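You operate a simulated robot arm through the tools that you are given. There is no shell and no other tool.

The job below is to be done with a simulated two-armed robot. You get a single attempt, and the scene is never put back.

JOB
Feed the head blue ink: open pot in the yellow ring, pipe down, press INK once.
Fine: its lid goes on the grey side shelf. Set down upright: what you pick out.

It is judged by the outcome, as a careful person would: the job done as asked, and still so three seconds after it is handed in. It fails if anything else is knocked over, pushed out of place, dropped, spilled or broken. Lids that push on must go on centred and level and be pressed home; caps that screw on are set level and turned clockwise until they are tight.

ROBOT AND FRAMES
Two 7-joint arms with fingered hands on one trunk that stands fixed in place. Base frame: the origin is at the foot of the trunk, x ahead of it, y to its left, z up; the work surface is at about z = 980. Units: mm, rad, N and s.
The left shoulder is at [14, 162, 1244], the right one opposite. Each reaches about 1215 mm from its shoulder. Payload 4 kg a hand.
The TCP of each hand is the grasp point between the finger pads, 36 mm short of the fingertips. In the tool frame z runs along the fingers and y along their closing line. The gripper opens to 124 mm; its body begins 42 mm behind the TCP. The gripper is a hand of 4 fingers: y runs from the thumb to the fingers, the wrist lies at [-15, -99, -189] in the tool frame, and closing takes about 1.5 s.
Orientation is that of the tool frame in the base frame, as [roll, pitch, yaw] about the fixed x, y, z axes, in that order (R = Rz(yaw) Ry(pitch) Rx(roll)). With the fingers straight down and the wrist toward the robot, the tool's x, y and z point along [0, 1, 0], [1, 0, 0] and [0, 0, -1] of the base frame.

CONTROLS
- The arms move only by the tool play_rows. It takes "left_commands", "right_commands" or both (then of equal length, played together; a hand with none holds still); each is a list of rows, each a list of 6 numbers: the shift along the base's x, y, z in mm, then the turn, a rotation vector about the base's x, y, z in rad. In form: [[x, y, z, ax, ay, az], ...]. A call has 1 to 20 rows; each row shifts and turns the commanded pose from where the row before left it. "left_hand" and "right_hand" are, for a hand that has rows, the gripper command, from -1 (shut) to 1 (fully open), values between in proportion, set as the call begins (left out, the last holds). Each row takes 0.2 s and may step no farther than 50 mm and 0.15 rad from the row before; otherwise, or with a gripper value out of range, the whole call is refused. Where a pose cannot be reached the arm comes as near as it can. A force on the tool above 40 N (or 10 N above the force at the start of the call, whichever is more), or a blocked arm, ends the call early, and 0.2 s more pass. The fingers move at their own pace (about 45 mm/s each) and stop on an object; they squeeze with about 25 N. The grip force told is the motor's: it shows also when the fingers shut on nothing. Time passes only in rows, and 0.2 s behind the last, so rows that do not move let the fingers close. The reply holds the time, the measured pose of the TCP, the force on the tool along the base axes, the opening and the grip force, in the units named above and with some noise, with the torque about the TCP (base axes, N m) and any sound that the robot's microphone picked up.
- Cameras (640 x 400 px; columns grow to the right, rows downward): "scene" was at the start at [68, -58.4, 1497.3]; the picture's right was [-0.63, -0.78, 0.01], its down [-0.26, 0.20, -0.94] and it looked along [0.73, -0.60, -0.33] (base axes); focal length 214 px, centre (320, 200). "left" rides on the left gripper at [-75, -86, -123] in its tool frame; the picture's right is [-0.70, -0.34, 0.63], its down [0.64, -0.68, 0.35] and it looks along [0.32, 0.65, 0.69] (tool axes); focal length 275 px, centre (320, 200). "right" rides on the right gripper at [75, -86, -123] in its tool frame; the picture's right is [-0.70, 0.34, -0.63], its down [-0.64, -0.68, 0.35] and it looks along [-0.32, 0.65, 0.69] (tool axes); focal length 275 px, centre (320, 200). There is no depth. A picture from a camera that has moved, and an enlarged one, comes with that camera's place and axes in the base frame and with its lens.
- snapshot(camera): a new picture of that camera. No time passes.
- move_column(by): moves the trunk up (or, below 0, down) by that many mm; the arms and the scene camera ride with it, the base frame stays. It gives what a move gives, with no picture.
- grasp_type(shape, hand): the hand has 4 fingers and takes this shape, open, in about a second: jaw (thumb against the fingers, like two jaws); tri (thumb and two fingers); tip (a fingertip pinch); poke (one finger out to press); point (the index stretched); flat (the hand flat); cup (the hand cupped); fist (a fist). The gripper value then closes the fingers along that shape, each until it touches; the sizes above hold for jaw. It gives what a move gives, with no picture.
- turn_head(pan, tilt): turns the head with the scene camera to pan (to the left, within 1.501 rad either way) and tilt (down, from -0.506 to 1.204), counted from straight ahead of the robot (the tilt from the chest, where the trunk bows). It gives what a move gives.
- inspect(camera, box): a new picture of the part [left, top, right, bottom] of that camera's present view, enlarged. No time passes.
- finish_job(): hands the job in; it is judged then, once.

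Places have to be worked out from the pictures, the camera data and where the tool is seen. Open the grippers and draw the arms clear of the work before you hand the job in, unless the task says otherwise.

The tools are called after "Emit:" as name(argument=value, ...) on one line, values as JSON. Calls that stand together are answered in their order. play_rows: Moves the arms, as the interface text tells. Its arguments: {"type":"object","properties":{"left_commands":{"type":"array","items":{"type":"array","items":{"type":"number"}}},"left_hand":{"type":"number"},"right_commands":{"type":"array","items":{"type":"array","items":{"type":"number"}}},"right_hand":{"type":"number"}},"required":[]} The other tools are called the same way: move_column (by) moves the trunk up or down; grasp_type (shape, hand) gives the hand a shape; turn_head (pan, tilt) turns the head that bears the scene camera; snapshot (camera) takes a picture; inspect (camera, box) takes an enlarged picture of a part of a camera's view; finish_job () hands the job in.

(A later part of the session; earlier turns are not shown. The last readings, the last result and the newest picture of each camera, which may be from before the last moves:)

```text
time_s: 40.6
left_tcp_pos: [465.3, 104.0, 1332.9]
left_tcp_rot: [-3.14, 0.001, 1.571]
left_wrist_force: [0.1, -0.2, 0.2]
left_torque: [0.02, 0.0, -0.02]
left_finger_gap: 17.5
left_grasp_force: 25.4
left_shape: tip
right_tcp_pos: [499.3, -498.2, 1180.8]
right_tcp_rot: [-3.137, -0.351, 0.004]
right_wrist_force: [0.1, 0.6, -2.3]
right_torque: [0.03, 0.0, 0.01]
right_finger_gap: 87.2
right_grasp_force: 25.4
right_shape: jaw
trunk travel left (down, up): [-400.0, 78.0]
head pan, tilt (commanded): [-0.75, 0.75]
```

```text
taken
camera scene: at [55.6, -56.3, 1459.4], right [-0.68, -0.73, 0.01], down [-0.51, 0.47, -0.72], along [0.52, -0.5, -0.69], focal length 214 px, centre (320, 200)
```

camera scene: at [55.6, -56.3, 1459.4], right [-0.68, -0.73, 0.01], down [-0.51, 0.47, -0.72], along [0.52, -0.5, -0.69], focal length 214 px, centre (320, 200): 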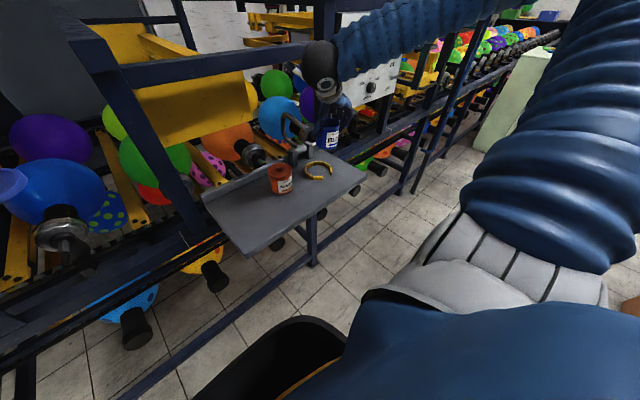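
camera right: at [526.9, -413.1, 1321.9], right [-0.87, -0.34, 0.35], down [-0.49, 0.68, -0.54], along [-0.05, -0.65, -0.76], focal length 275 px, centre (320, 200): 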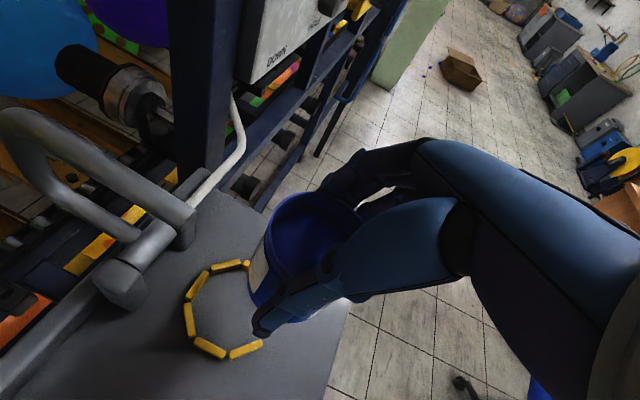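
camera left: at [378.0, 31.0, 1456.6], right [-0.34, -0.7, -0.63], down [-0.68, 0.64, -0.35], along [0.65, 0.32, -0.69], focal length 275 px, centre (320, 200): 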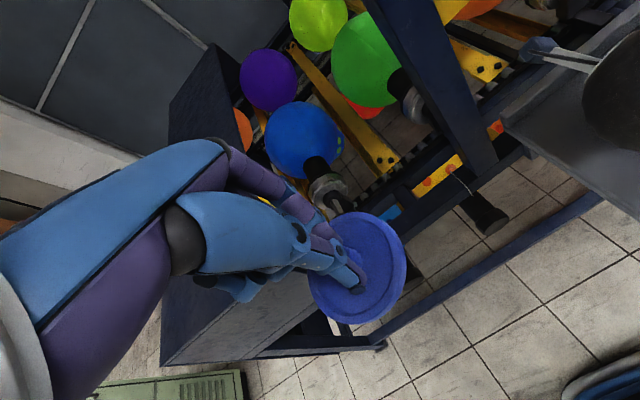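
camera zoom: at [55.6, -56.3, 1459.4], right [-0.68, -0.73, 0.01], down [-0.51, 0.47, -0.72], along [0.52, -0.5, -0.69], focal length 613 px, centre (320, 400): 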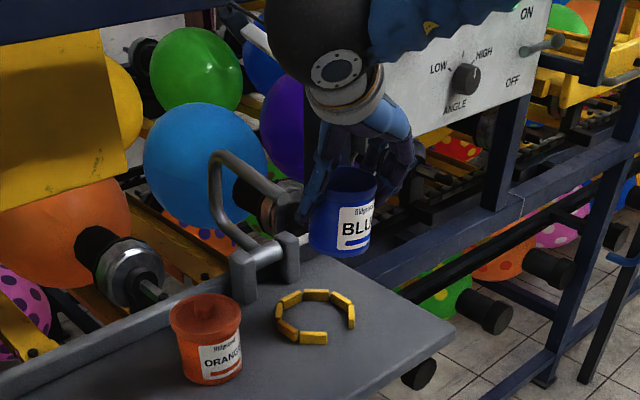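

The pot is over the ring area. The right forearm now runs in front of the panel, so I check its distance to the lever ball before lowering.

Emit:
inspect(camera="scene", box=[290, 0, 510, 130])

Emit:
turn_head(pan=-1.0, tilt=0.4)

Emit:
snapshot(camera="scene")

```text
2.91 times, centred on (400, 65) of scene
camera zoom: at [55.6, -56.3, 1459.4], right [-0.68, -0.73, 0.01], down [-0.51, 0.47, -0.72], along [0.52, -0.5, -0.69], focal length 624 px, centre (87, 593)
```

zoom: 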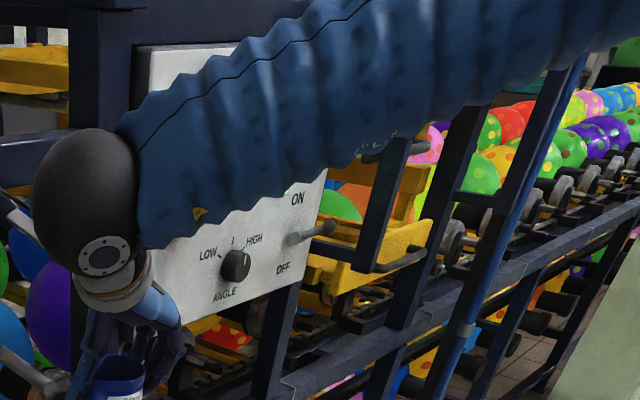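

```text
time_s: 41.4
left_tcp_pos: [465.5, 104.6, 1333.6]
left_tcp_rot: [-3.139, 0.001, 1.57]
left_wrist_force: [-0.4, -0.7, 0.1]
left_torque: [0.03, 0.04, 0.0]
left_finger_gap: 17.3
left_grasp_force: 24.7
left_shape: tip
right_tcp_pos: [498.9, -498.1, 1180.9]
right_tcp_rot: [-3.138, -0.351, 0.004]
right_wrist_force: [1.0, 0.0, -2.4]
right_torque: [0.03, 0.01, -0.02]
right_finger_gap: 87.3
right_grasp_force: 25.4
right_shape: jaw
trunk travel left (down, up): [-400.0, 78.0]
head pan, tilt (commanded): [-1.0, 0.4]
```

```text
taken
camera scene: at [45.6, -77.6, 1490.6], right [-0.84, -0.54, 0.01], down [-0.23, 0.33, -0.92], along [0.49, -0.77, -0.4], focal length 214 px, centre (320, 200)
```

scene: 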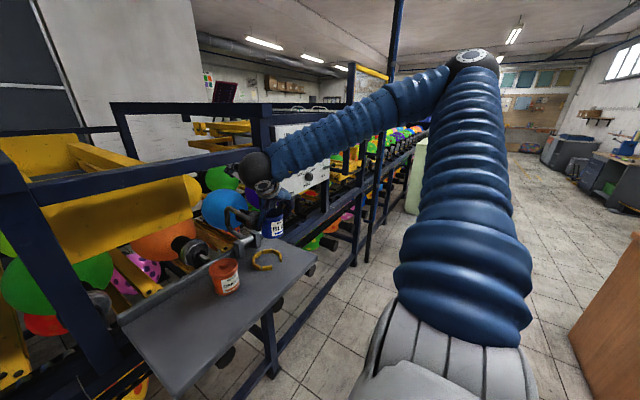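

The forearm is far on the robot side (elbow near (60,-600,1570)), well clear of the lever. I point the head at the ring and approach: x forward above the ring and down to about 40 mm above it.

Emit:
turn_head(pan=-0.754, tilt=0.65)

Emit:
play_rows(right_commands=[[2, 0, -4, 0, 0, 0], [3, 0, -8, 0, 0, 0], [4, 0, -12, 0, 0, 0], [4, 0, -12, 0, 0, 0], [4, 0, -12, 0, 0, 0], [3, 0, -8, 0, 0, 0], [2, 0, -4, 0, 0, 0], [0, 0, 0, 0, 0, 0]])

Emit:
inspect(camera="scene", box=[270, 130, 390, 230])

Emit:
snapshot(camera="right")

```text
time_s: 42.2
left_tcp_pos: [466.1, 104.1, 1332.2]
left_tcp_rot: [-3.139, -0.001, 1.569]
left_wrist_force: [-0.4, -1.3, -0.5]
left_torque: [0.01, -0.03, -0.01]
left_finger_gap: 17.6
left_grasp_force: 25.1
left_shape: tip
right_tcp_pos: [498.5, -498.6, 1180.9]
right_tcp_rot: [-3.138, -0.352, 0.003]
right_wrist_force: [0.2, 0.0, -2.7]
right_torque: [0.03, 0.02, -0.01]
right_finger_gap: 87.4
right_grasp_force: 25.0
right_shape: jaw
trunk travel left (down, up): [-400.0, 78.0]
head pan, tilt (commanded): [-0.754, 0.649]
```

```text
time_s: 44.0
left_tcp_pos: [465.0, 104.9, 1332.8]
left_tcp_rot: [-3.14, -0.001, 1.572]
left_wrist_force: [0.2, 0.4, -0.6]
left_torque: [0.01, -0.03, 0.0]
left_finger_gap: 17.5
left_grasp_force: 24.7
left_shape: tip
right_tcp_pos: [521.4, -498.7, 1121.9]
right_tcp_rot: [-3.138, -0.35, 0.004]
right_wrist_force: [0.3, 0.5, -2.1]
right_torque: [0.01, 0.03, -0.02]
right_finger_gap: 87.4
right_grasp_force: 25.0
right_shape: jaw
trunk travel left (down, up): [-400.0, 78.0]
head pan, tilt (commanded): [-0.754, 0.649]
```

```text
4.00 times, centred on (330, 180) of scene
camera zoom: at [58.4, -59.0, 1468.0], right [-0.68, -0.73, 0.01], down [-0.45, 0.41, -0.79], along [0.57, -0.55, -0.61], focal length 858 px, centre (280, 280)
```

zoom: 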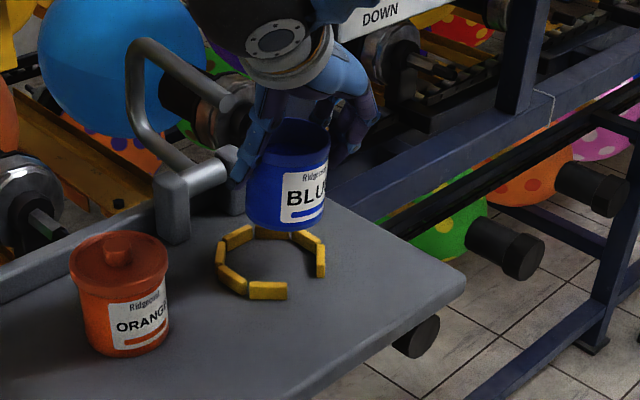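

```text
taken
camera right: at [549.1, -413.4, 1261.6], right [-0.87, -0.34, 0.35], down [-0.49, 0.68, -0.54], along [-0.05, -0.65, -0.76], focal length 275 px, centre (320, 200)
```

right: 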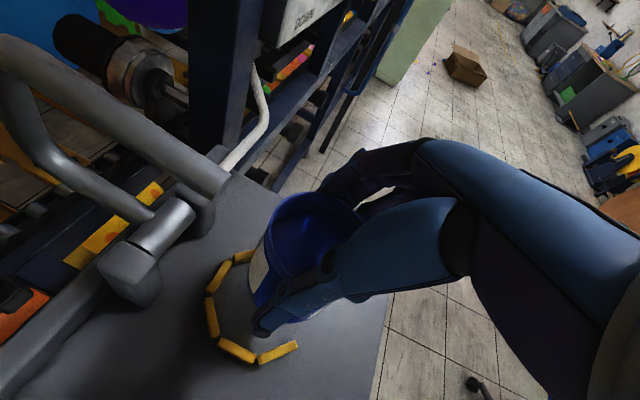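

I enlarge both views for the fine alignment of pot against ring.

Emit:
inspect(camera="right", box=[190, 170, 390, 380])

Emit:
inspect(camera="scene", box=[310, 140, 370, 210])

```text
1.90 times, centred on (290, 275) of right
camera zoom: at [549.1, -413.4, 1261.6], right [-0.87, -0.34, 0.35], down [-0.49, 0.68, -0.54], along [-0.05, -0.65, -0.76], focal length 524 px, centre (377, 57)
```

zoom: 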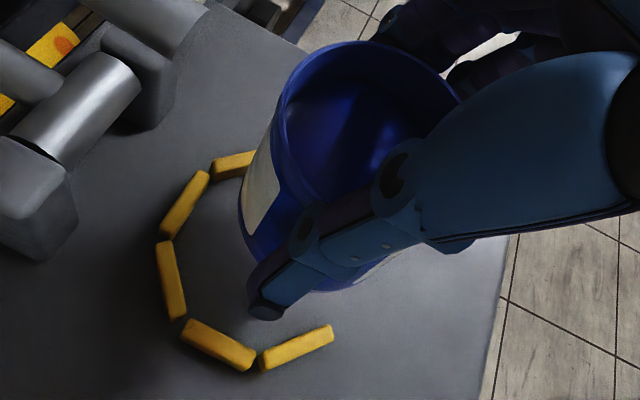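

```text
5.71 times, centred on (340, 175) of scene
camera zoom: at [58.4, -59.0, 1468.0], right [-0.68, -0.73, 0.01], down [-0.45, 0.41, -0.79], along [0.57, -0.55, -0.61], focal length 1226 px, centre (206, 343)
```

zoom: 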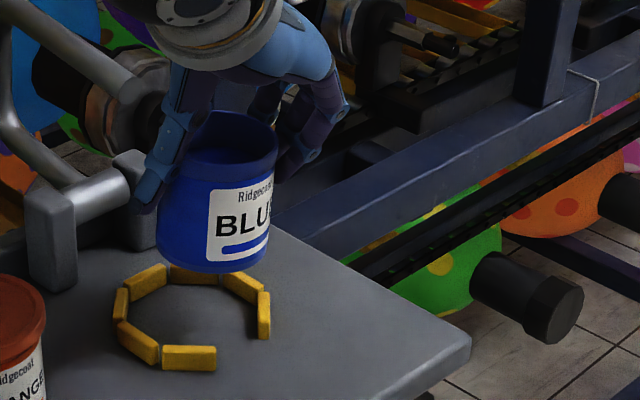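

Both views agree the pot axis must shift about +6 mm in x and +11 mm in y to be over the ring centre (534,-503.5; inner radius ≈ 42, pot radius ≈ 36.5). I make that shift and lower to about 10 mm above the ring's top.

Emit:
play_rows(right_commands=[[2, 3, 0, 0, 0, 0], [2, 4, 0, 0, 0, 0], [2, 4, -4, 0, 0, 0], [0, 0, -8, 0, 0, 0], [0, 0, -10, 0, 0, 0], [0, 0, -10, 0, 0, 0], [0, 0, -6, 0, 0, 0], [0, 0, -3, 0, 0, 0], [0, 0, 0, 0, 0, 0]])

Emit:
inspect(camera="right", box=[190, 170, 390, 380])

Emit:
inspect(camera="scene", box=[310, 140, 370, 210])

```text
time_s: 46.0
left_tcp_pos: [464.3, 104.2, 1333.1]
left_tcp_rot: [-3.139, 0.0, 1.57]
left_wrist_force: [-0.4, -0.4, -0.3]
left_torque: [-0.01, 0.01, 0.0]
left_finger_gap: 17.3
left_grasp_force: 25.1
left_shape: tip
right_tcp_pos: [526.9, -488.4, 1079.5]
right_tcp_rot: [-3.139, -0.351, 0.005]
right_wrist_force: [-0.1, 0.9, -2.4]
right_torque: [0.01, 0.03, 0.02]
right_finger_gap: 87.2
right_grasp_force: 25.1
right_shape: jaw
trunk travel left (down, up): [-400.0, 78.0]
head pan, tilt (commanded): [-0.754, 0.649]
```

```text
1.90 times, centred on (290, 275) of right
camera zoom: at [554.9, -402.6, 1220.4], right [-0.87, -0.34, 0.35], down [-0.49, 0.68, -0.54], along [-0.05, -0.65, -0.76], focal length 524 px, centre (377, 57)
```

zoom: 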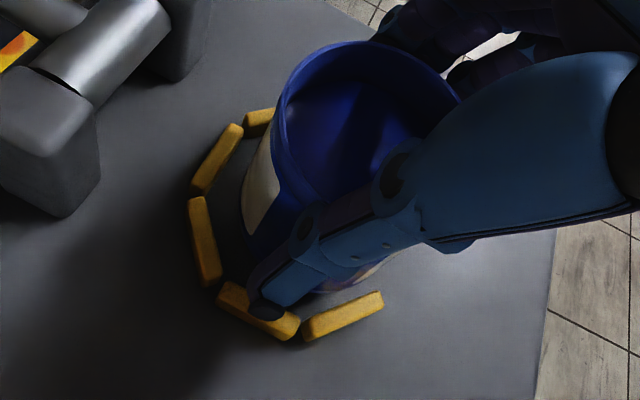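

```text
5.71 times, centred on (340, 175) of scene
camera zoom: at [58.4, -59.0, 1468.0], right [-0.68, -0.73, 0.01], down [-0.45, 0.41, -0.79], along [0.57, -0.55, -0.61], focal length 1226 px, centre (206, 343)
```

zoom: 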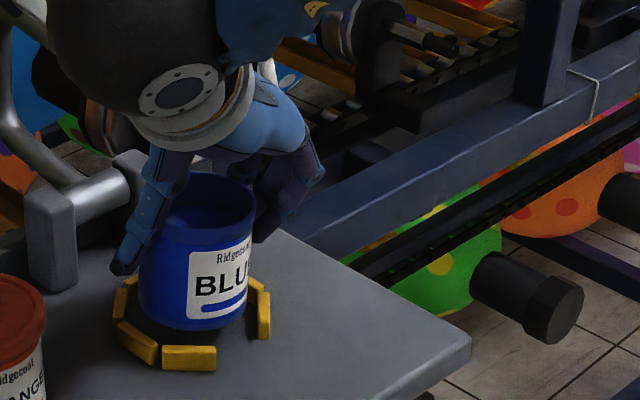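

Both views now show the pot centred over the ring within about 2 mm. I lower it slowly by 16 mm.

Emit:
play_rows(right_commands=[[0, 0, -3, 0, 0, 0], [0, 0, -3, 0, 0, 0], [0, 0, -3, 0, 0, 0], [0, 0, -3, 0, 0, 0], [0, 0, -2, 0, 0, 0], [0, 0, -2, 0, 0, 0], [0, 0, 0, 0, 0, 0]])

Emit:
inspect(camera="right", box=[190, 170, 390, 380])

Emit:
inspect(camera="scene", box=[310, 140, 370, 210])

```text
time_s: 47.6
left_tcp_pos: [466.1, 104.5, 1332.7]
left_tcp_rot: [-3.14, 0.001, 1.571]
left_wrist_force: [1.0, -0.3, -0.3]
left_torque: [-0.02, 0.0, -0.01]
left_finger_gap: 17.5
left_grasp_force: 25.4
left_shape: tip
right_tcp_pos: [527.3, -486.4, 1063.5]
right_tcp_rot: [-3.136, -0.35, 0.004]
right_wrist_force: [1.4, 0.3, -2.9]
right_torque: [0.01, 0.02, 0.01]
right_finger_gap: 87.4
right_grasp_force: 25.7
right_shape: jaw
trunk travel left (down, up): [-400.0, 78.0]
head pan, tilt (commanded): [-0.754, 0.649]
```

```text
1.90 times, centred on (290, 275) of right
camera zoom: at [554.7, -401.7, 1204.7], right [-0.87, -0.34, 0.35], down [-0.49, 0.68, -0.54], along [-0.05, -0.65, -0.76], focal length 524 px, centre (377, 57)
```

zoom: 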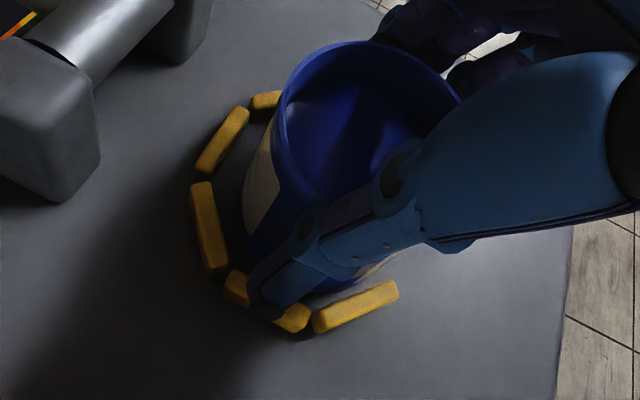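

```text
5.71 times, centred on (340, 175) of scene
camera zoom: at [58.4, -59.0, 1468.0], right [-0.68, -0.73, 0.01], down [-0.45, 0.41, -0.79], along [0.57, -0.55, -0.61], focal length 1226 px, centre (206, 343)
```

zoom: 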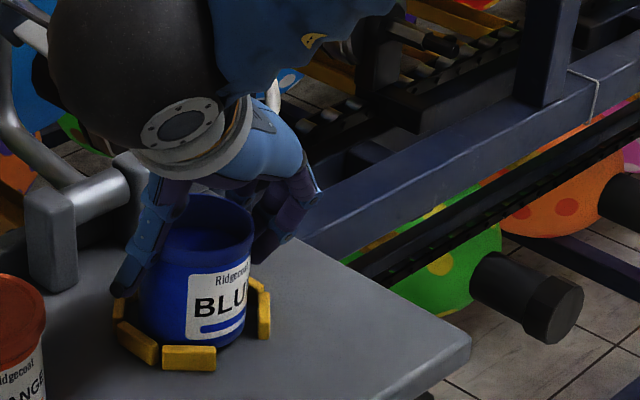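

No contact yet and the pot is inside the ring outline. I lower the last few millimetres in 1 mm steps, watching the force.

Emit:
play_rows(right_commands=[[0, 0, -1, 0, 0, 0], [0, 0, -1, 0, 0, 0], [0, 0, -1, 0, 0, 0], [0, 0, 0, 0, 0, 0]])

```text
time_s: 48.6
left_tcp_pos: [465.6, 104.7, 1334.3]
left_tcp_rot: [-3.139, -0.001, 1.57]
left_wrist_force: [-0.2, 1.0, -0.4]
left_torque: [0.02, 0.01, 0.01]
left_finger_gap: 17.4
left_grasp_force: 25.3
left_shape: tip
right_tcp_pos: [527.5, -487.9, 1060.3]
right_tcp_rot: [-3.138, -0.352, 0.004]
right_wrist_force: [-0.2, 0.1, -1.5]
right_torque: [0.02, -0.01, -0.03]
right_finger_gap: 87.4
right_grasp_force: 25.2
right_shape: jaw
trunk travel left (down, up): [-400.0, 78.0]
head pan, tilt (commanded): [-0.754, 0.649]
```

The load has begun to lessen (−1.5 N). I go down two more millimetres.

Emit:
play_rows(right_commands=[[0, 0, -1, 0, 0, 0], [0, 0, -1, 0, 0, 0], [0, 0, 0, 0, 0, 0]])

Emit:
inspect(camera="scene", box=[310, 160, 360, 205])

Emit:
inspect(camera="right", box=[190, 170, 390, 380])

```text
time_s: 49.4
left_tcp_pos: [464.9, 105.9, 1333.4]
left_tcp_rot: [3.141, 0.001, 1.573]
left_wrist_force: [0.1, 0.2, -0.1]
left_torque: [0.01, -0.04, -0.01]
left_finger_gap: 17.4
left_grasp_force: 25.0
left_shape: tip
right_tcp_pos: [527.1, -488.1, 1059.3]
right_tcp_rot: [-3.14, -0.352, 0.005]
right_wrist_force: [0.2, 1.5, 5.8]
right_torque: [-0.27, 0.0, 0.0]
right_finger_gap: 87.2
right_grasp_force: 25.7
right_shape: jaw
trunk travel left (down, up): [-400.0, 78.0]
head pan, tilt (commanded): [-0.754, 0.649]
```

```text
8.89 times, centred on (335, 182) of scene
camera zoom: at [58.1, -58.6, 1468.1], right [-0.68, -0.73, 0.01], down [-0.45, 0.41, -0.79], along [0.57, -0.55, -0.61], focal length 1906 px, centre (187, 356)
```

zoom: 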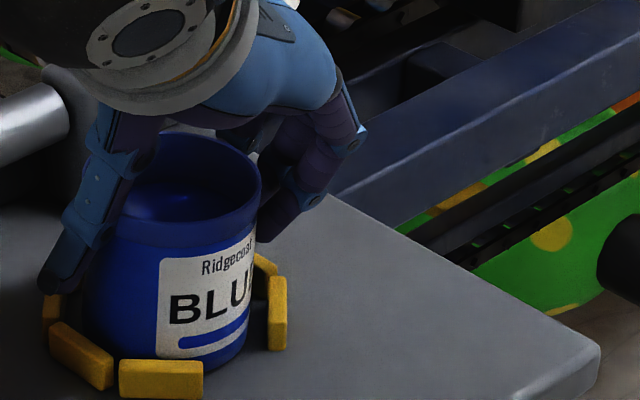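

```text
1.90 times, centred on (290, 275) of right
camera zoom: at [554.6, -401.3, 1200.2], right [-0.87, -0.34, 0.35], down [-0.49, 0.68, -0.54], along [-0.05, -0.65, -0.76], focal length 524 px, centre (377, 57)
```

zoom: 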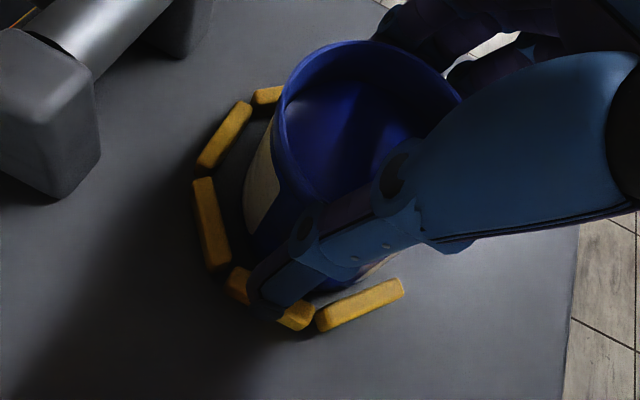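

The pot is standing on the shelf (same hand height as when it was picked up, +6 N). I open the hand to release it.

Emit:
play_rows(right_commands=[[0, 0, 1, 0, 0, 0], [0, 0, 0, 0, 0, 0], [0, 0, 0, 0, 0, 0], [0, 0, 0, 0, 0, 0], [0, 0, 0, 0, 0, 0]], right_hand=0.75)

Emit:
inspect(camera="scene", box=[310, 160, 360, 205])

Emit:
inspect(camera="right", box=[190, 170, 390, 380])

```text
time_s: 50.6
left_tcp_pos: [466.1, 104.2, 1332.7]
left_tcp_rot: [-3.138, 0.0, 1.571]
left_wrist_force: [0.7, -0.8, 0.3]
left_torque: [0.01, 0.0, 0.0]
left_finger_gap: 17.2
left_grasp_force: 24.9
left_shape: tip
right_tcp_pos: [526.6, -487.2, 1059.9]
right_tcp_rot: [-3.139, -0.351, 0.004]
right_wrist_force: [0.3, -0.1, 1.0]
right_torque: [-0.01, 0.02, 0.03]
right_finger_gap: 108.2
right_grasp_force: 0.1
right_shape: jaw
trunk travel left (down, up): [-400.0, 78.0]
head pan, tilt (commanded): [-0.754, 0.649]
```

```text
8.89 times, centred on (335, 182) of scene
camera zoom: at [58.4, -58.9, 1468.0], right [-0.68, -0.73, 0.01], down [-0.45, 0.41, -0.79], along [0.57, -0.55, -0.61], focal length 1906 px, centre (187, 356)
```

zoom: 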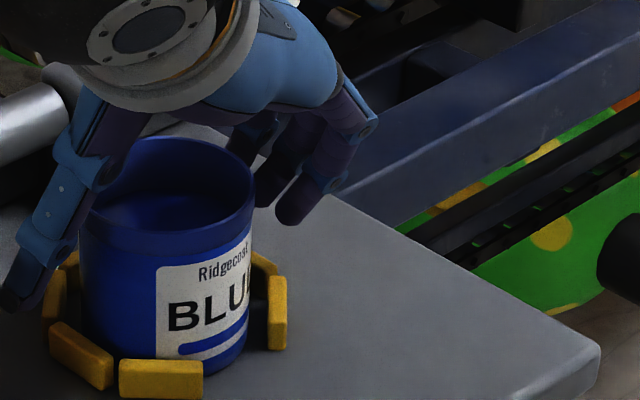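

```text
1.90 times, centred on (290, 275) of right
camera zoom: at [554.7, -401.8, 1201.0], right [-0.87, -0.34, 0.35], down [-0.49, 0.68, -0.54], along [-0.05, -0.65, -0.76], focal length 524 px, centre (377, 57)
```

zoom: 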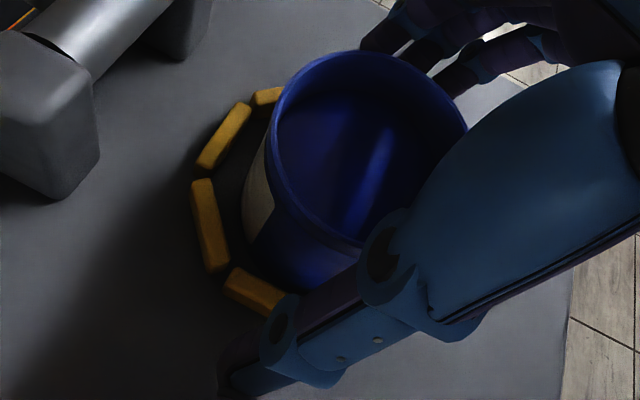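

The pot stands inside the ring, free of the fingers. I open fully and withdraw upward along the finger direction, carefully at first.

Emit:
play_rows(right_commands=[[0, 0, 0, 0, 0, 0], [0, 0, 0, 0, 0, 0], [-1, 0, 3, 0, 0, 0], [-1, 0, 4, 0, 0, 0], [-2, 0, 6, 0, 0, 0], [-4, 0, 10, 0, 0, 0], [-5, 0, 14, 0, 0, 0], [-7, 0, 18, 0, 0, 0], [-8, 0, 20, 0, 0, 0], [-8, 0, 20, 0, 0, 0]], right_hand=1)

Emit:
inspect(camera="scene", box=[290, 130, 370, 205])

Emit:
snapshot(camera="right")

```text
time_s: 52.8
left_tcp_pos: [465.0, 104.4, 1333.3]
left_tcp_rot: [3.142, 0.0, 1.573]
left_wrist_force: [1.0, -0.4, -0.3]
left_torque: [-0.01, -0.03, -0.02]
left_finger_gap: 17.5
left_grasp_force: 24.5
left_shape: tip
right_tcp_pos: [488.8, -487.0, 1155.4]
right_tcp_rot: [-3.139, -0.351, 0.006]
right_wrist_force: [0.5, 0.1, 0.2]
right_torque: [0.03, 0.01, 0.03]
right_finger_gap: 123.8
right_grasp_force: 0.0
right_shape: jaw
trunk travel left (down, up): [-400.0, 78.0]
head pan, tilt (commanded): [-0.754, 0.649]
```

```text
5.33 times, centred on (330, 168) of scene
camera zoom: at [57.6, -58.7, 1468.1], right [-0.68, -0.73, 0.01], down [-0.45, 0.41, -0.79], along [0.57, -0.55, -0.61], focal length 1144 px, centre (267, 373)
```

zoom: 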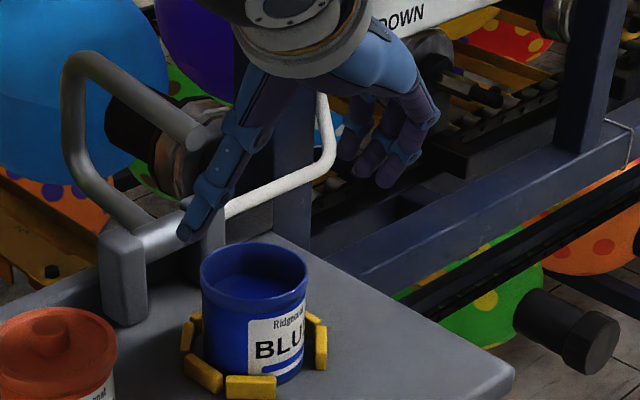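

```text
taken
camera right: at [517.8, -401.0, 1297.2], right [-0.87, -0.34, 0.35], down [-0.49, 0.68, -0.54], along [-0.05, -0.65, -0.76], focal length 275 px, centre (320, 200)
```

right: 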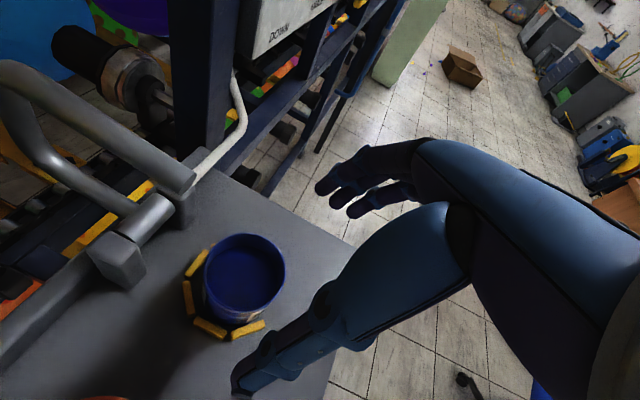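

The pot stands in the ring after release. I check closely that it sits flat inside all the blocks.

Emit:
inspect(camera="right", box=[170, 210, 310, 360])

Emit:
inspect(camera="scene", box=[315, 170, 355, 205])

```text
2.67 times, centred on (240, 285) of right
camera zoom: at [517.8, -401.0, 1297.2], right [-0.87, -0.34, 0.35], down [-0.49, 0.68, -0.54], along [-0.05, -0.65, -0.76], focal length 734 px, centre (533, -27)
```

zoom: 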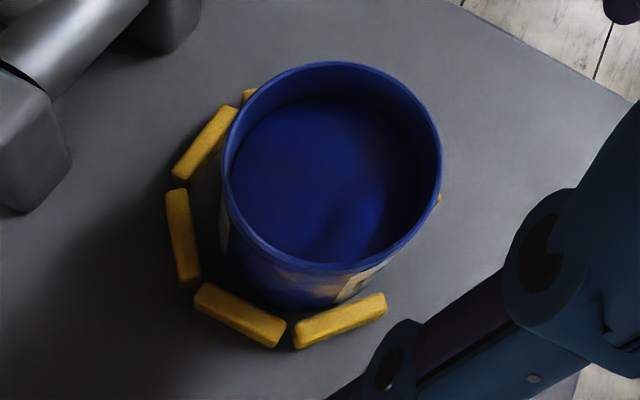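

```text
11.43 times, centred on (335, 188) of scene
camera zoom: at [57.6, -58.7, 1468.1], right [-0.68, -0.73, 0.01], down [-0.45, 0.41, -0.79], along [0.57, -0.55, -0.61], focal length 2451 px, centre (149, 343)
```

zoom: 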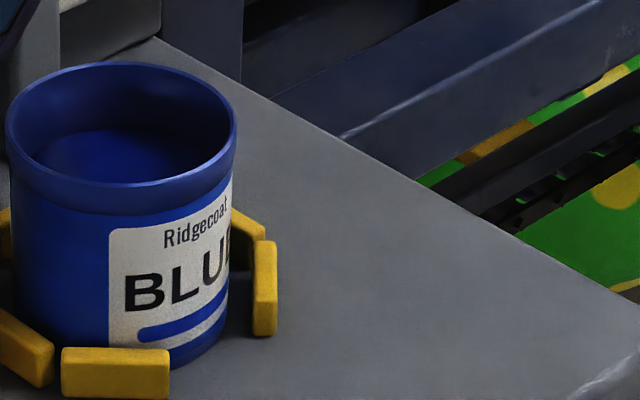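

Right camera puts the pot axis near (530,-496) and the ring at (534.5,-502.5): it stands flat inside the blocks, leaning to one side of the play, and the ring is unmoved. Next the lid: I move the right hand a bit up and away, and bring the left hand with the lid back over the blue pot's former place.

Emit:
play_rows(right_commands=[[-3, -10, 15, 0, 0, 0], [-3, -15, 15, 0, 0, 0], [-3, -15, 15, 0, 0, 0], [-3, -15, 15, 0, 0, 0], [-3, -15, 15, 0, 0, 0], [-3, -10, 15, 0, 0, 0], [0, 0, 0, 0, 0, 0], [0, 0, 0, 0, 0, 0]], left_commands=[[5, -40, -10, 0, 0, 0], [5, -45, -10, 0, 0, 0], [5, -45, -10, 0, 0, 0], [5, -45, -10, 0, 0, 0], [10, -45, -10, 0, 0, 0], [15, -45, -10, 0, 0, 0], [17, -40, -10, 0, 0, 0], [17, -20, -20, 0, 0, 0]])

Emit:
snapshot(camera="left")

Emit:
snapshot(camera="scene")

```text
time_s: 54.6
left_tcp_pos: [547.6, -218.8, 1241.4]
left_tcp_rot: [-3.14, 0.0, 1.571]
left_wrist_force: [0.0, -0.2, -0.7]
left_torque: [0.03, 0.01, 0.0]
left_finger_gap: 17.3
left_grasp_force: 24.7
left_shape: tip
right_tcp_pos: [474.1, -567.9, 1246.0]
right_tcp_rot: [-3.138, -0.351, 0.004]
right_wrist_force: [-0.4, -0.3, 0.4]
right_torque: [0.0, 0.03, -0.01]
right_finger_gap: 123.8
right_grasp_force: 0.0
right_shape: jaw
trunk travel left (down, up): [-400.0, 78.0]
head pan, tilt (commanded): [-0.754, 0.649]
```

```text
taken
camera left: at [460.6, -293.2, 1364.9], right [-0.34, -0.7, -0.63], down [-0.68, 0.64, -0.34], along [0.65, 0.32, -0.69], focal length 275 px, centre (320, 200)
```

left: 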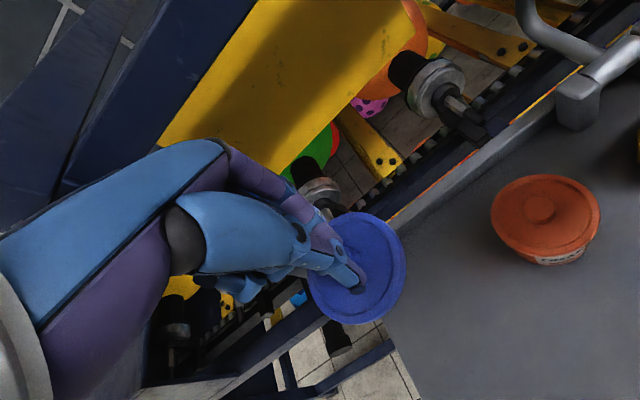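

```text
taken
camera scene: at [59.1, -59.3, 1467.9], right [-0.68, -0.73, 0.01], down [-0.45, 0.41, -0.79], along [0.57, -0.55, -0.61], focal length 214 px, centre (320, 200)
```

scene: 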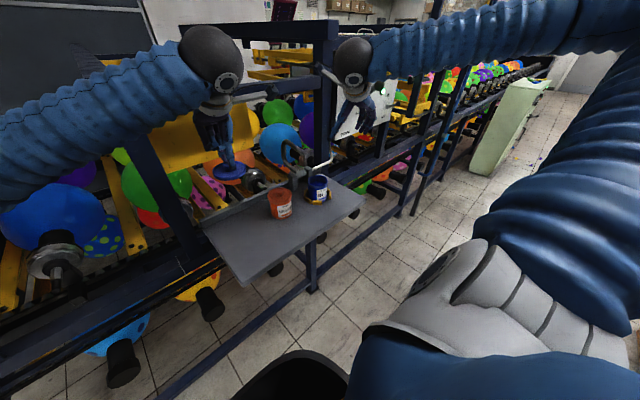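

The lid hangs level over the free part of the shelf. I lower it at about (525,-216), slowing near the surface.

Emit:
play_rows(left_commands=[[-4, 1, -25, 0, 0, 0], [-4, 1, -30, 0, 0, 0], [-4, 1, -30, 0, 0, 0], [-4, 0, -30, 0, 0, 0], [-4, 0, -25, 0, 0, 0], [-2, 0, -18, 0, 0, 0], [0, 0, -12, 0, 0, 0], [0, 0, -8, 0, 0, 0], [0, 0, -5, 0, 0, 0], [0, 0, 0, 0, 0, 0]])

Emit:
inspect(camera="scene", box=[190, 140, 320, 260])

Emit:
snapshot(camera="left")

```text
time_s: 56.8
left_tcp_pos: [522.6, -215.3, 1059.9]
left_tcp_rot: [3.14, 0.0, 1.571]
left_wrist_force: [-0.3, -0.1, 0.0]
left_torque: [-0.01, 0.0, -0.01]
left_finger_gap: 17.3
left_grasp_force: 24.8
left_shape: tip
right_tcp_pos: [473.8, -569.1, 1245.3]
right_tcp_rot: [-3.137, -0.35, 0.003]
right_wrist_force: [-0.6, 0.7, -1.1]
right_torque: [0.0, 0.01, -0.05]
right_finger_gap: 123.6
right_grasp_force: 0.1
right_shape: jaw
trunk travel left (down, up): [-400.0, 78.0]
head pan, tilt (commanded): [-0.754, 0.649]
```

```text
3.33 times, centred on (255, 200) of scene
camera zoom: at [58.2, -59.2, 1468.0], right [-0.68, -0.73, 0.01], down [-0.45, 0.41, -0.79], along [0.57, -0.55, -0.61], focal length 715 px, centre (537, 200)
```

zoom: 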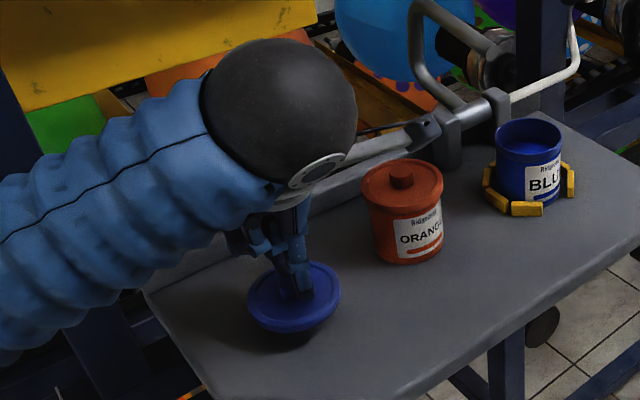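

```text
taken
camera left: at [436.4, -289.1, 1182.5], right [-0.34, -0.7, -0.63], down [-0.68, 0.64, -0.35], along [0.65, 0.32, -0.69], focal length 275 px, centre (320, 200)
```

left: 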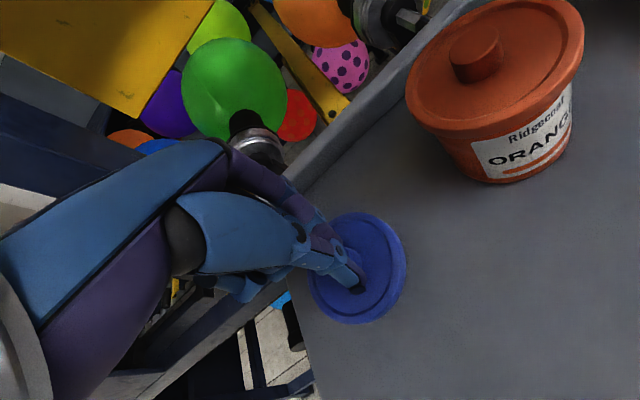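

The lid hangs about 20 mm above the shelf. I lower in small steps until I feel contact.

Emit:
play_rows(left_commands=[[0, 0, -4, 0, 0, 0], [0, 0, -4, 0, 0, 0], [0, 0, -3, 0, 0, 0], [0, 0, -2, 0, 0, 0], [0, 0, 0, 0, 0, 0]])

Emit:
inspect(camera="scene", box=[220, 180, 300, 250])

```text
time_s: 58.0
left_tcp_pos: [523.6, -216.7, 1045.6]
left_tcp_rot: [3.141, 0.0, 1.571]
left_wrist_force: [0.7, 0.8, -0.3]
left_torque: [-0.01, 0.01, 0.03]
left_finger_gap: 17.1
left_grasp_force: 24.5
left_shape: tip
right_tcp_pos: [473.2, -568.8, 1245.8]
right_tcp_rot: [-3.136, -0.351, 0.003]
right_wrist_force: [1.2, -0.3, -0.3]
right_torque: [0.03, -0.02, -0.02]
right_finger_gap: 124.0
right_grasp_force: 0.0
right_shape: jaw
trunk travel left (down, up): [-400.0, 78.0]
head pan, tilt (commanded): [-0.754, 0.649]
```

```text
5.71 times, centred on (260, 215) of scene
camera zoom: at [58.3, -59.2, 1468.0], right [-0.68, -0.73, 0.01], down [-0.45, 0.41, -0.79], along [0.57, -0.55, -0.61], focal length 1226 px, centre (663, 114)
```

zoom: 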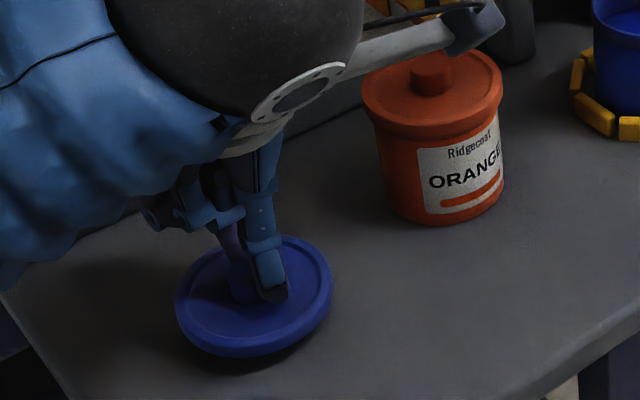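

Still a small gap to the shelf and no contact force. I continue down in 1–2 mm steps.

Emit:
play_rows(left_commands=[[0, 0, -2, 0, 0, 0], [0, 0, -2, 0, 0, 0], [0, 0, -1, 0, 0, 0], [0, 0, -1, 0, 0, 0], [0, 0, 0, 0, 0, 0]])

Emit:
inspect(camera="scene", box=[220, 180, 300, 250])

```text
time_s: 59.2
left_tcp_pos: [522.6, -215.8, 1040.4]
left_tcp_rot: [-3.139, 0.002, 1.572]
left_wrist_force: [0.1, 0.5, -0.4]
left_torque: [0.02, 0.02, 0.01]
left_finger_gap: 17.1
left_grasp_force: 24.9
left_shape: tip
right_tcp_pos: [473.0, -569.6, 1245.6]
right_tcp_rot: [-3.137, -0.351, 0.004]
right_wrist_force: [0.3, 0.5, 0.0]
right_torque: [-0.02, 0.01, -0.02]
right_finger_gap: 123.6
right_grasp_force: 0.0
right_shape: jaw
trunk travel left (down, up): [-400.0, 78.0]
head pan, tilt (commanded): [-0.754, 0.649]
```

```text
5.71 times, centred on (260, 215) of scene
camera zoom: at [58.3, -59.2, 1468.0], right [-0.68, -0.73, 0.01], down [-0.45, 0.41, -0.79], along [0.57, -0.55, -0.61], focal length 1226 px, centre (663, 114)
```

zoom: 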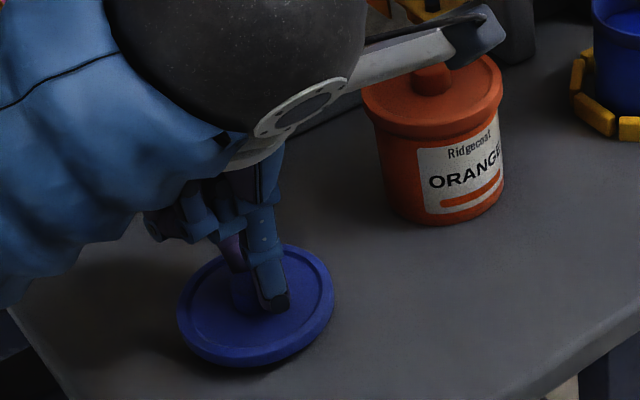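

Still no contact. I continue another 6 mm in small steps.

Emit:
play_rows(left_commands=[[0, 0, -1.5, 0, 0, 0], [0, 0, -1.5, 0, 0, 0], [0, 0, -1, 0, 0, 0], [0, 0, -1, 0, 0, 0], [0, 0, -1, 0, 0, 0], [0, 0, 0, 0, 0, 0]])

Emit:
inspect(camera="scene", box=[220, 180, 300, 250])

```text
time_s: 60.6
left_tcp_pos: [523.0, -216.3, 1035.1]
left_tcp_rot: [3.141, 0.002, 1.573]
left_wrist_force: [0.6, -0.9, -0.4]
left_torque: [-0.01, 0.0, 0.0]
left_finger_gap: 17.1
left_grasp_force: 24.7
left_shape: tip
right_tcp_pos: [472.8, -568.3, 1246.7]
right_tcp_rot: [-3.138, -0.351, 0.004]
right_wrist_force: [-0.3, -0.3, -0.9]
right_torque: [-0.04, 0.0, 0.01]
right_finger_gap: 123.7
right_grasp_force: 0.1
right_shape: jaw
trunk travel left (down, up): [-400.0, 78.0]
head pan, tilt (commanded): [-0.754, 0.649]
```

```text
5.71 times, centred on (260, 215) of scene
camera zoom: at [58.3, -59.2, 1468.0], right [-0.68, -0.73, 0.01], down [-0.45, 0.41, -0.79], along [0.57, -0.55, -0.61], focal length 1226 px, centre (663, 114)
```

zoom: 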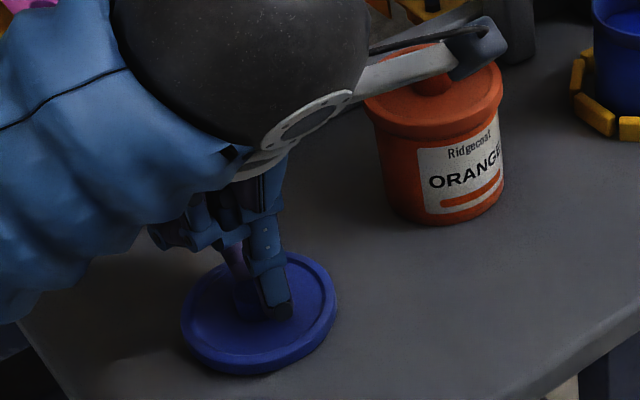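

By the picture the lid's top rim is at about z 997, so its bottom should be just above the shelf. I continue in 1 mm steps.

Emit:
play_rows(left_commands=[[0, 0, -1, 0, 0, 0], [0, 0, -1, 0, 0, 0], [0, 0, -1, 0, 0, 0], [0, 0, 0, 0, 0, 0]])

Emit:
inspect(camera="scene", box=[235, 205, 285, 245])

```text
time_s: 61.6
left_tcp_pos: [522.2, -217.1, 1030.5]
left_tcp_rot: [3.141, 0.002, 1.57]
left_wrist_force: [0.7, 0.5, 2.5]
left_torque: [-0.03, 0.03, 0.02]
left_finger_gap: 17.2
left_grasp_force: 25.6
left_shape: tip
right_tcp_pos: [473.1, -567.9, 1245.3]
right_tcp_rot: [-3.137, -0.351, 0.004]
right_wrist_force: [-0.3, 0.6, -0.2]
right_torque: [0.02, 0.0, 0.03]
right_finger_gap: 124.0
right_grasp_force: 0.1
right_shape: jaw
trunk travel left (down, up): [-400.0, 78.0]
head pan, tilt (commanded): [-0.754, 0.649]
```

```text
10.00 times, centred on (260, 225) of scene
camera zoom: at [58.3, -59.2, 1468.0], right [-0.68, -0.73, 0.01], down [-0.45, 0.41, -0.79], along [0.57, -0.55, -0.61], focal length 2145 px, centre (920, -50)
```

zoom: 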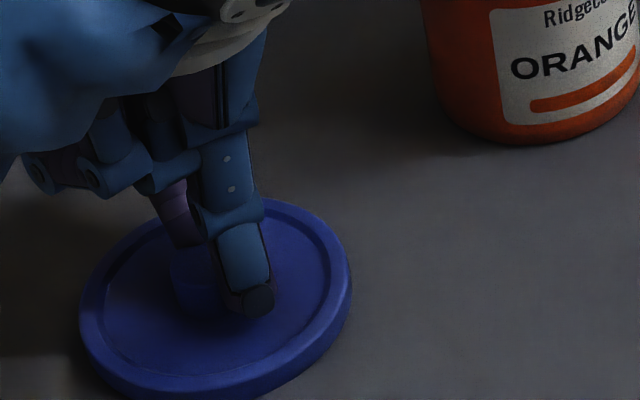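

Contact (+2.5 N): the lid rests on the shelf, knob up. I open the pinch and then rise.

Emit:
play_rows(left_commands=[[0, 0, 0, 0, 0, 0], [0, 0, 0, 0, 0, 0], [0, 0, 0, 0, 0, 0], [0, 0, 0, 0, 0, 0], [0, 0, 3, 0, 0, 0], [0, 0, 8, 0, 0, 0], [0, 0, 15, 0, 0, 0], [0, 0, 25, 0, 0, 0], [0, 0, 30, 0, 0, 0], [0, 0, 30, 0, 0, 0]], left_hand=-0.2)

Emit:
inspect(camera="scene", box=[190, 140, 350, 260])

Emit:
snapshot(camera="left")

```text
time_s: 63.8
left_tcp_pos: [523.0, -217.8, 1143.4]
left_tcp_rot: [-3.14, 0.001, 1.569]
left_wrist_force: [-0.8, -0.6, -0.3]
left_torque: [-0.01, -0.02, -0.01]
left_finger_gap: 49.1
left_grasp_force: 0.1
left_shape: tip
right_tcp_pos: [472.8, -568.8, 1246.5]
right_tcp_rot: [-3.139, -0.353, 0.003]
right_wrist_force: [-0.1, -0.6, 0.0]
right_torque: [-0.01, -0.01, -0.03]
right_finger_gap: 123.7
right_grasp_force: 0.0
right_shape: jaw
trunk travel left (down, up): [-400.0, 78.0]
head pan, tilt (commanded): [-0.754, 0.649]
```

```text
3.33 times, centred on (270, 200) of scene
camera zoom: at [57.7, -59.4, 1468.1], right [-0.68, -0.73, 0.01], down [-0.45, 0.41, -0.79], along [0.57, -0.55, -0.61], focal length 715 px, centre (487, 200)
```

zoom: 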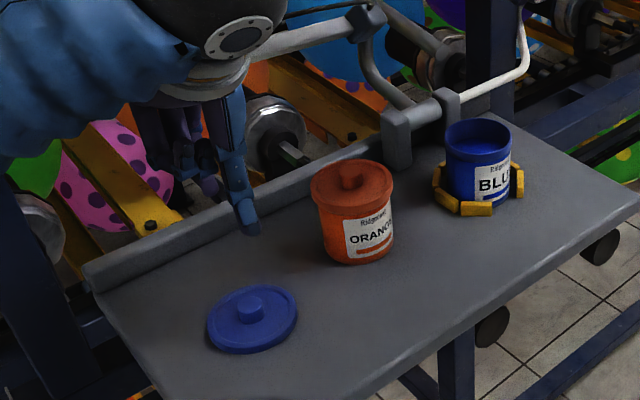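

```text
taken
camera left: at [434.3, -291.7, 1266.2], right [-0.34, -0.7, -0.63], down [-0.68, 0.64, -0.34], along [0.65, 0.32, -0.69], focal length 275 px, centre (320, 200)
```

left: 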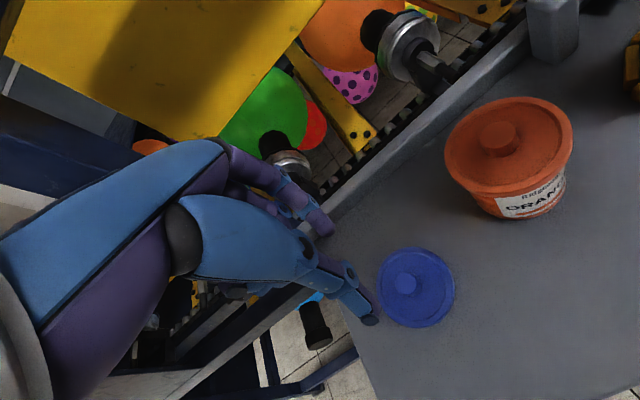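

The lid lies flat and upright on the shelf. For the pipe I'll use the left pinch: thumb and index closing along y on the horizontal leg, then swing it down on an arc about the hinge. First I move the right hand out of the way (not toward the lever) and raise the left one.

Emit:
play_rows(right_commands=[[-8, -12, 8, 0, 0, 0], [-8, -12, 8, 0, 0, 0], [-8, -12, 8, 0, 0, 0], [-8, -12, 8, 0, 0, 0], [-8, -12, 8, 0, 0, 0], [-8, -12, 8, 0, 0, 0]], left_commands=[[-5, 0, 30, 0, 0, 0], [-5, 0, 30, 0, 0, 0], [-5, -5, 30, 0, 0, 0], [-5, -10, 25, 0, 0, 0], [-5, -15, 20, 0, 0, 0], [-5, -20, 10, 0, 0, 0]])

Emit:
play_rows(left_commands=[[0, 0, 0, 0, 0, -0.1428], [0, 0, 0, 0, 0, -0.1428], [0, 0, 0, 0, 0, -0.1428], [0, 0, 0, 0, 0, -0.1428], [0, 0, 0, 0, 0, -0.1428], [0, 0, 0, 0, 0, -0.1428], [0, 0, 0, 0, 0, -0.1428], [0, 0, 0, 0, 0, -0.1428], [0, 0, 0, 0, 0, -0.1428], [0, 0, 0, 0, 0, -0.1428], [0, 0, 0, 0, 0, -0.1428]])

Emit:
snapshot(camera="left")

Emit:
snapshot(camera="scene")

```text
time_s: 65.2
left_tcp_pos: [492.1, -265.7, 1286.1]
left_tcp_rot: [-3.141, 0.002, 1.572]
left_wrist_force: [-0.4, -0.3, -0.6]
left_torque: [0.03, -0.05, 0.01]
left_finger_gap: 49.2
left_grasp_force: 0.1
left_shape: tip
right_tcp_pos: [424.5, -640.9, 1293.9]
right_tcp_rot: [-3.137, -0.351, 0.004]
right_wrist_force: [-0.3, -0.3, -1.2]
right_torque: [0.01, 0.01, -0.01]
right_finger_gap: 123.9
right_grasp_force: 0.0
right_shape: jaw
trunk travel left (down, up): [-400.0, 78.0]
head pan, tilt (commanded): [-0.754, 0.649]
```

```text
time_s: 67.6
left_tcp_pos: [493.3, -267.5, 1287.1]
left_tcp_rot: [-3.141, -0.001, -0.001]
left_wrist_force: [-0.6, 0.1, -0.1]
left_torque: [-0.02, 0.01, 0.01]
left_finger_gap: 49.0
left_grasp_force: 0.0
left_shape: tip
right_tcp_pos: [425.2, -640.3, 1293.0]
right_tcp_rot: [-3.138, -0.351, 0.004]
right_wrist_force: [0.4, 0.9, -0.2]
right_torque: [-0.01, 0.01, 0.01]
right_finger_gap: 123.6
right_grasp_force: 0.1
right_shape: jaw
trunk travel left (down, up): [-400.0, 78.0]
head pan, tilt (commanded): [-0.754, 0.649]
```

```text
taken
camera left: at [417.0, -180.0, 1410.4], right [-0.7, 0.34, -0.63], down [0.65, 0.68, -0.35], along [0.31, -0.65, -0.69], focal length 275 px, centre (320, 200)
```

left: 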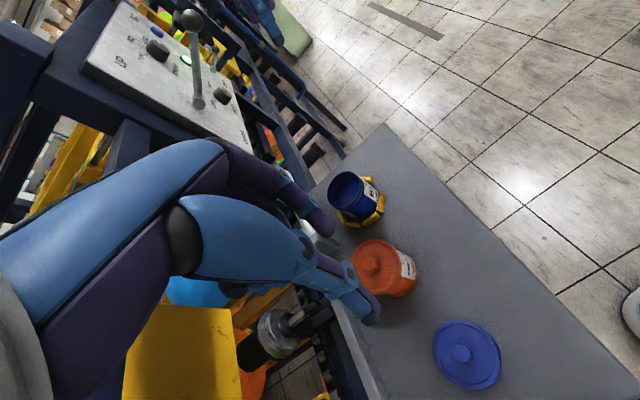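

```text
taken
camera scene: at [58.5, -59.4, 1468.0], right [-0.68, -0.73, 0.01], down [-0.45, 0.41, -0.79], along [0.57, -0.55, -0.61], focal length 214 px, centre (320, 200)
```

scene: 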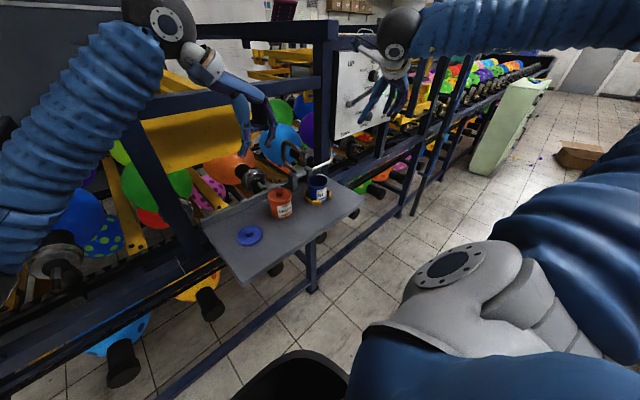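

Left hand turned as wanted. Now I pitch it 40° so its fingers point forward and down, and move to a staging point about 80 mm short of the pipe's upper leg.

Emit:
play_rows(left_commands=[[5, -25, 0, 0, -0.1396, 0], [5, -25, 0, 0, -0.1396, 0], [5, -25, 0, 0, -0.1396, 0], [5, -25, 0, 0, -0.1396, 0], [5, -25, 0, 0, -0.1396, 0], [10, -20, -8, 0, 0, 0], [10, -20, -8, 0, 0, 0], [10, -20, -8, 0, 0, 0], [10, -20, -8, 0, 0, 0], [10, -20, -8, 0, 0, 0]])

Emit:
snapshot(camera="left")

Emit:
inspect(camera="scene", box=[200, 40, 400, 210])

Emit:
snapshot(camera="right")

```text
time_s: 69.8
left_tcp_pos: [569.1, -494.0, 1247.1]
left_tcp_rot: [3.141, -0.698, 0.001]
left_wrist_force: [0.1, 0.6, 1.1]
left_torque: [0.02, 0.01, 0.0]
left_finger_gap: 49.3
left_grasp_force: 0.0
left_shape: tip
right_tcp_pos: [425.2, -640.2, 1293.1]
right_tcp_rot: [-3.137, -0.35, 0.004]
right_wrist_force: [-0.2, 0.6, -0.1]
right_torque: [0.01, 0.01, 0.01]
right_finger_gap: 123.3
right_grasp_force: 0.1
right_shape: jaw
trunk travel left (down, up): [-400.0, 78.0]
head pan, tilt (commanded): [-0.754, 0.649]
```

```text
taken
camera left: at [431.4, -407.6, 1293.7], right [-0.13, 0.34, -0.93], down [0.72, 0.68, 0.15], along [0.69, -0.65, -0.33], focal length 275 px, centre (320, 200)
```

left: 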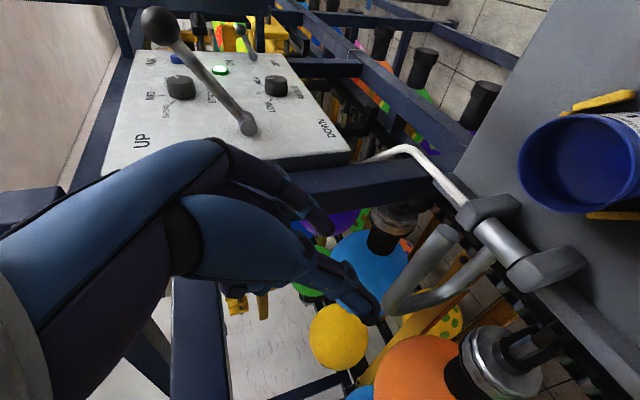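

```text
2.35 times, centred on (300, 125) of scene
camera zoom: at [58.2, -60.4, 1467.9], right [-0.68, -0.73, 0.01], down [-0.45, 0.41, -0.79], along [0.57, -0.54, -0.61], focal length 505 px, centre (367, 376)
```

zoom: 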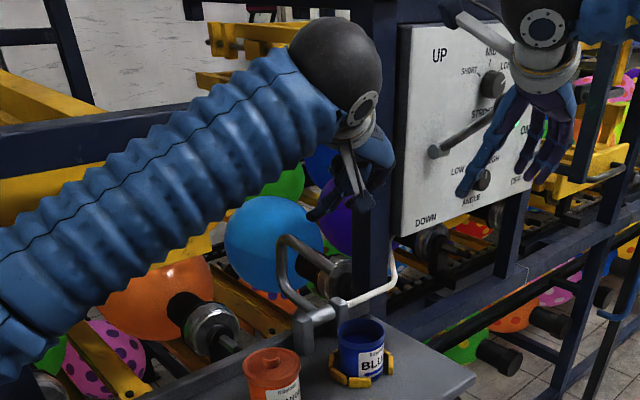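

```text
taken
camera right: at [452.8, -555.6, 1433.6], right [-0.87, -0.34, 0.35], down [-0.49, 0.68, -0.54], along [-0.05, -0.65, -0.76], focal length 275 px, centre (320, 200)
```

right: 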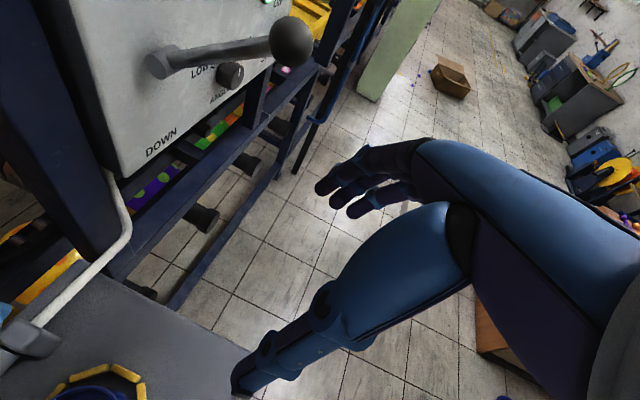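

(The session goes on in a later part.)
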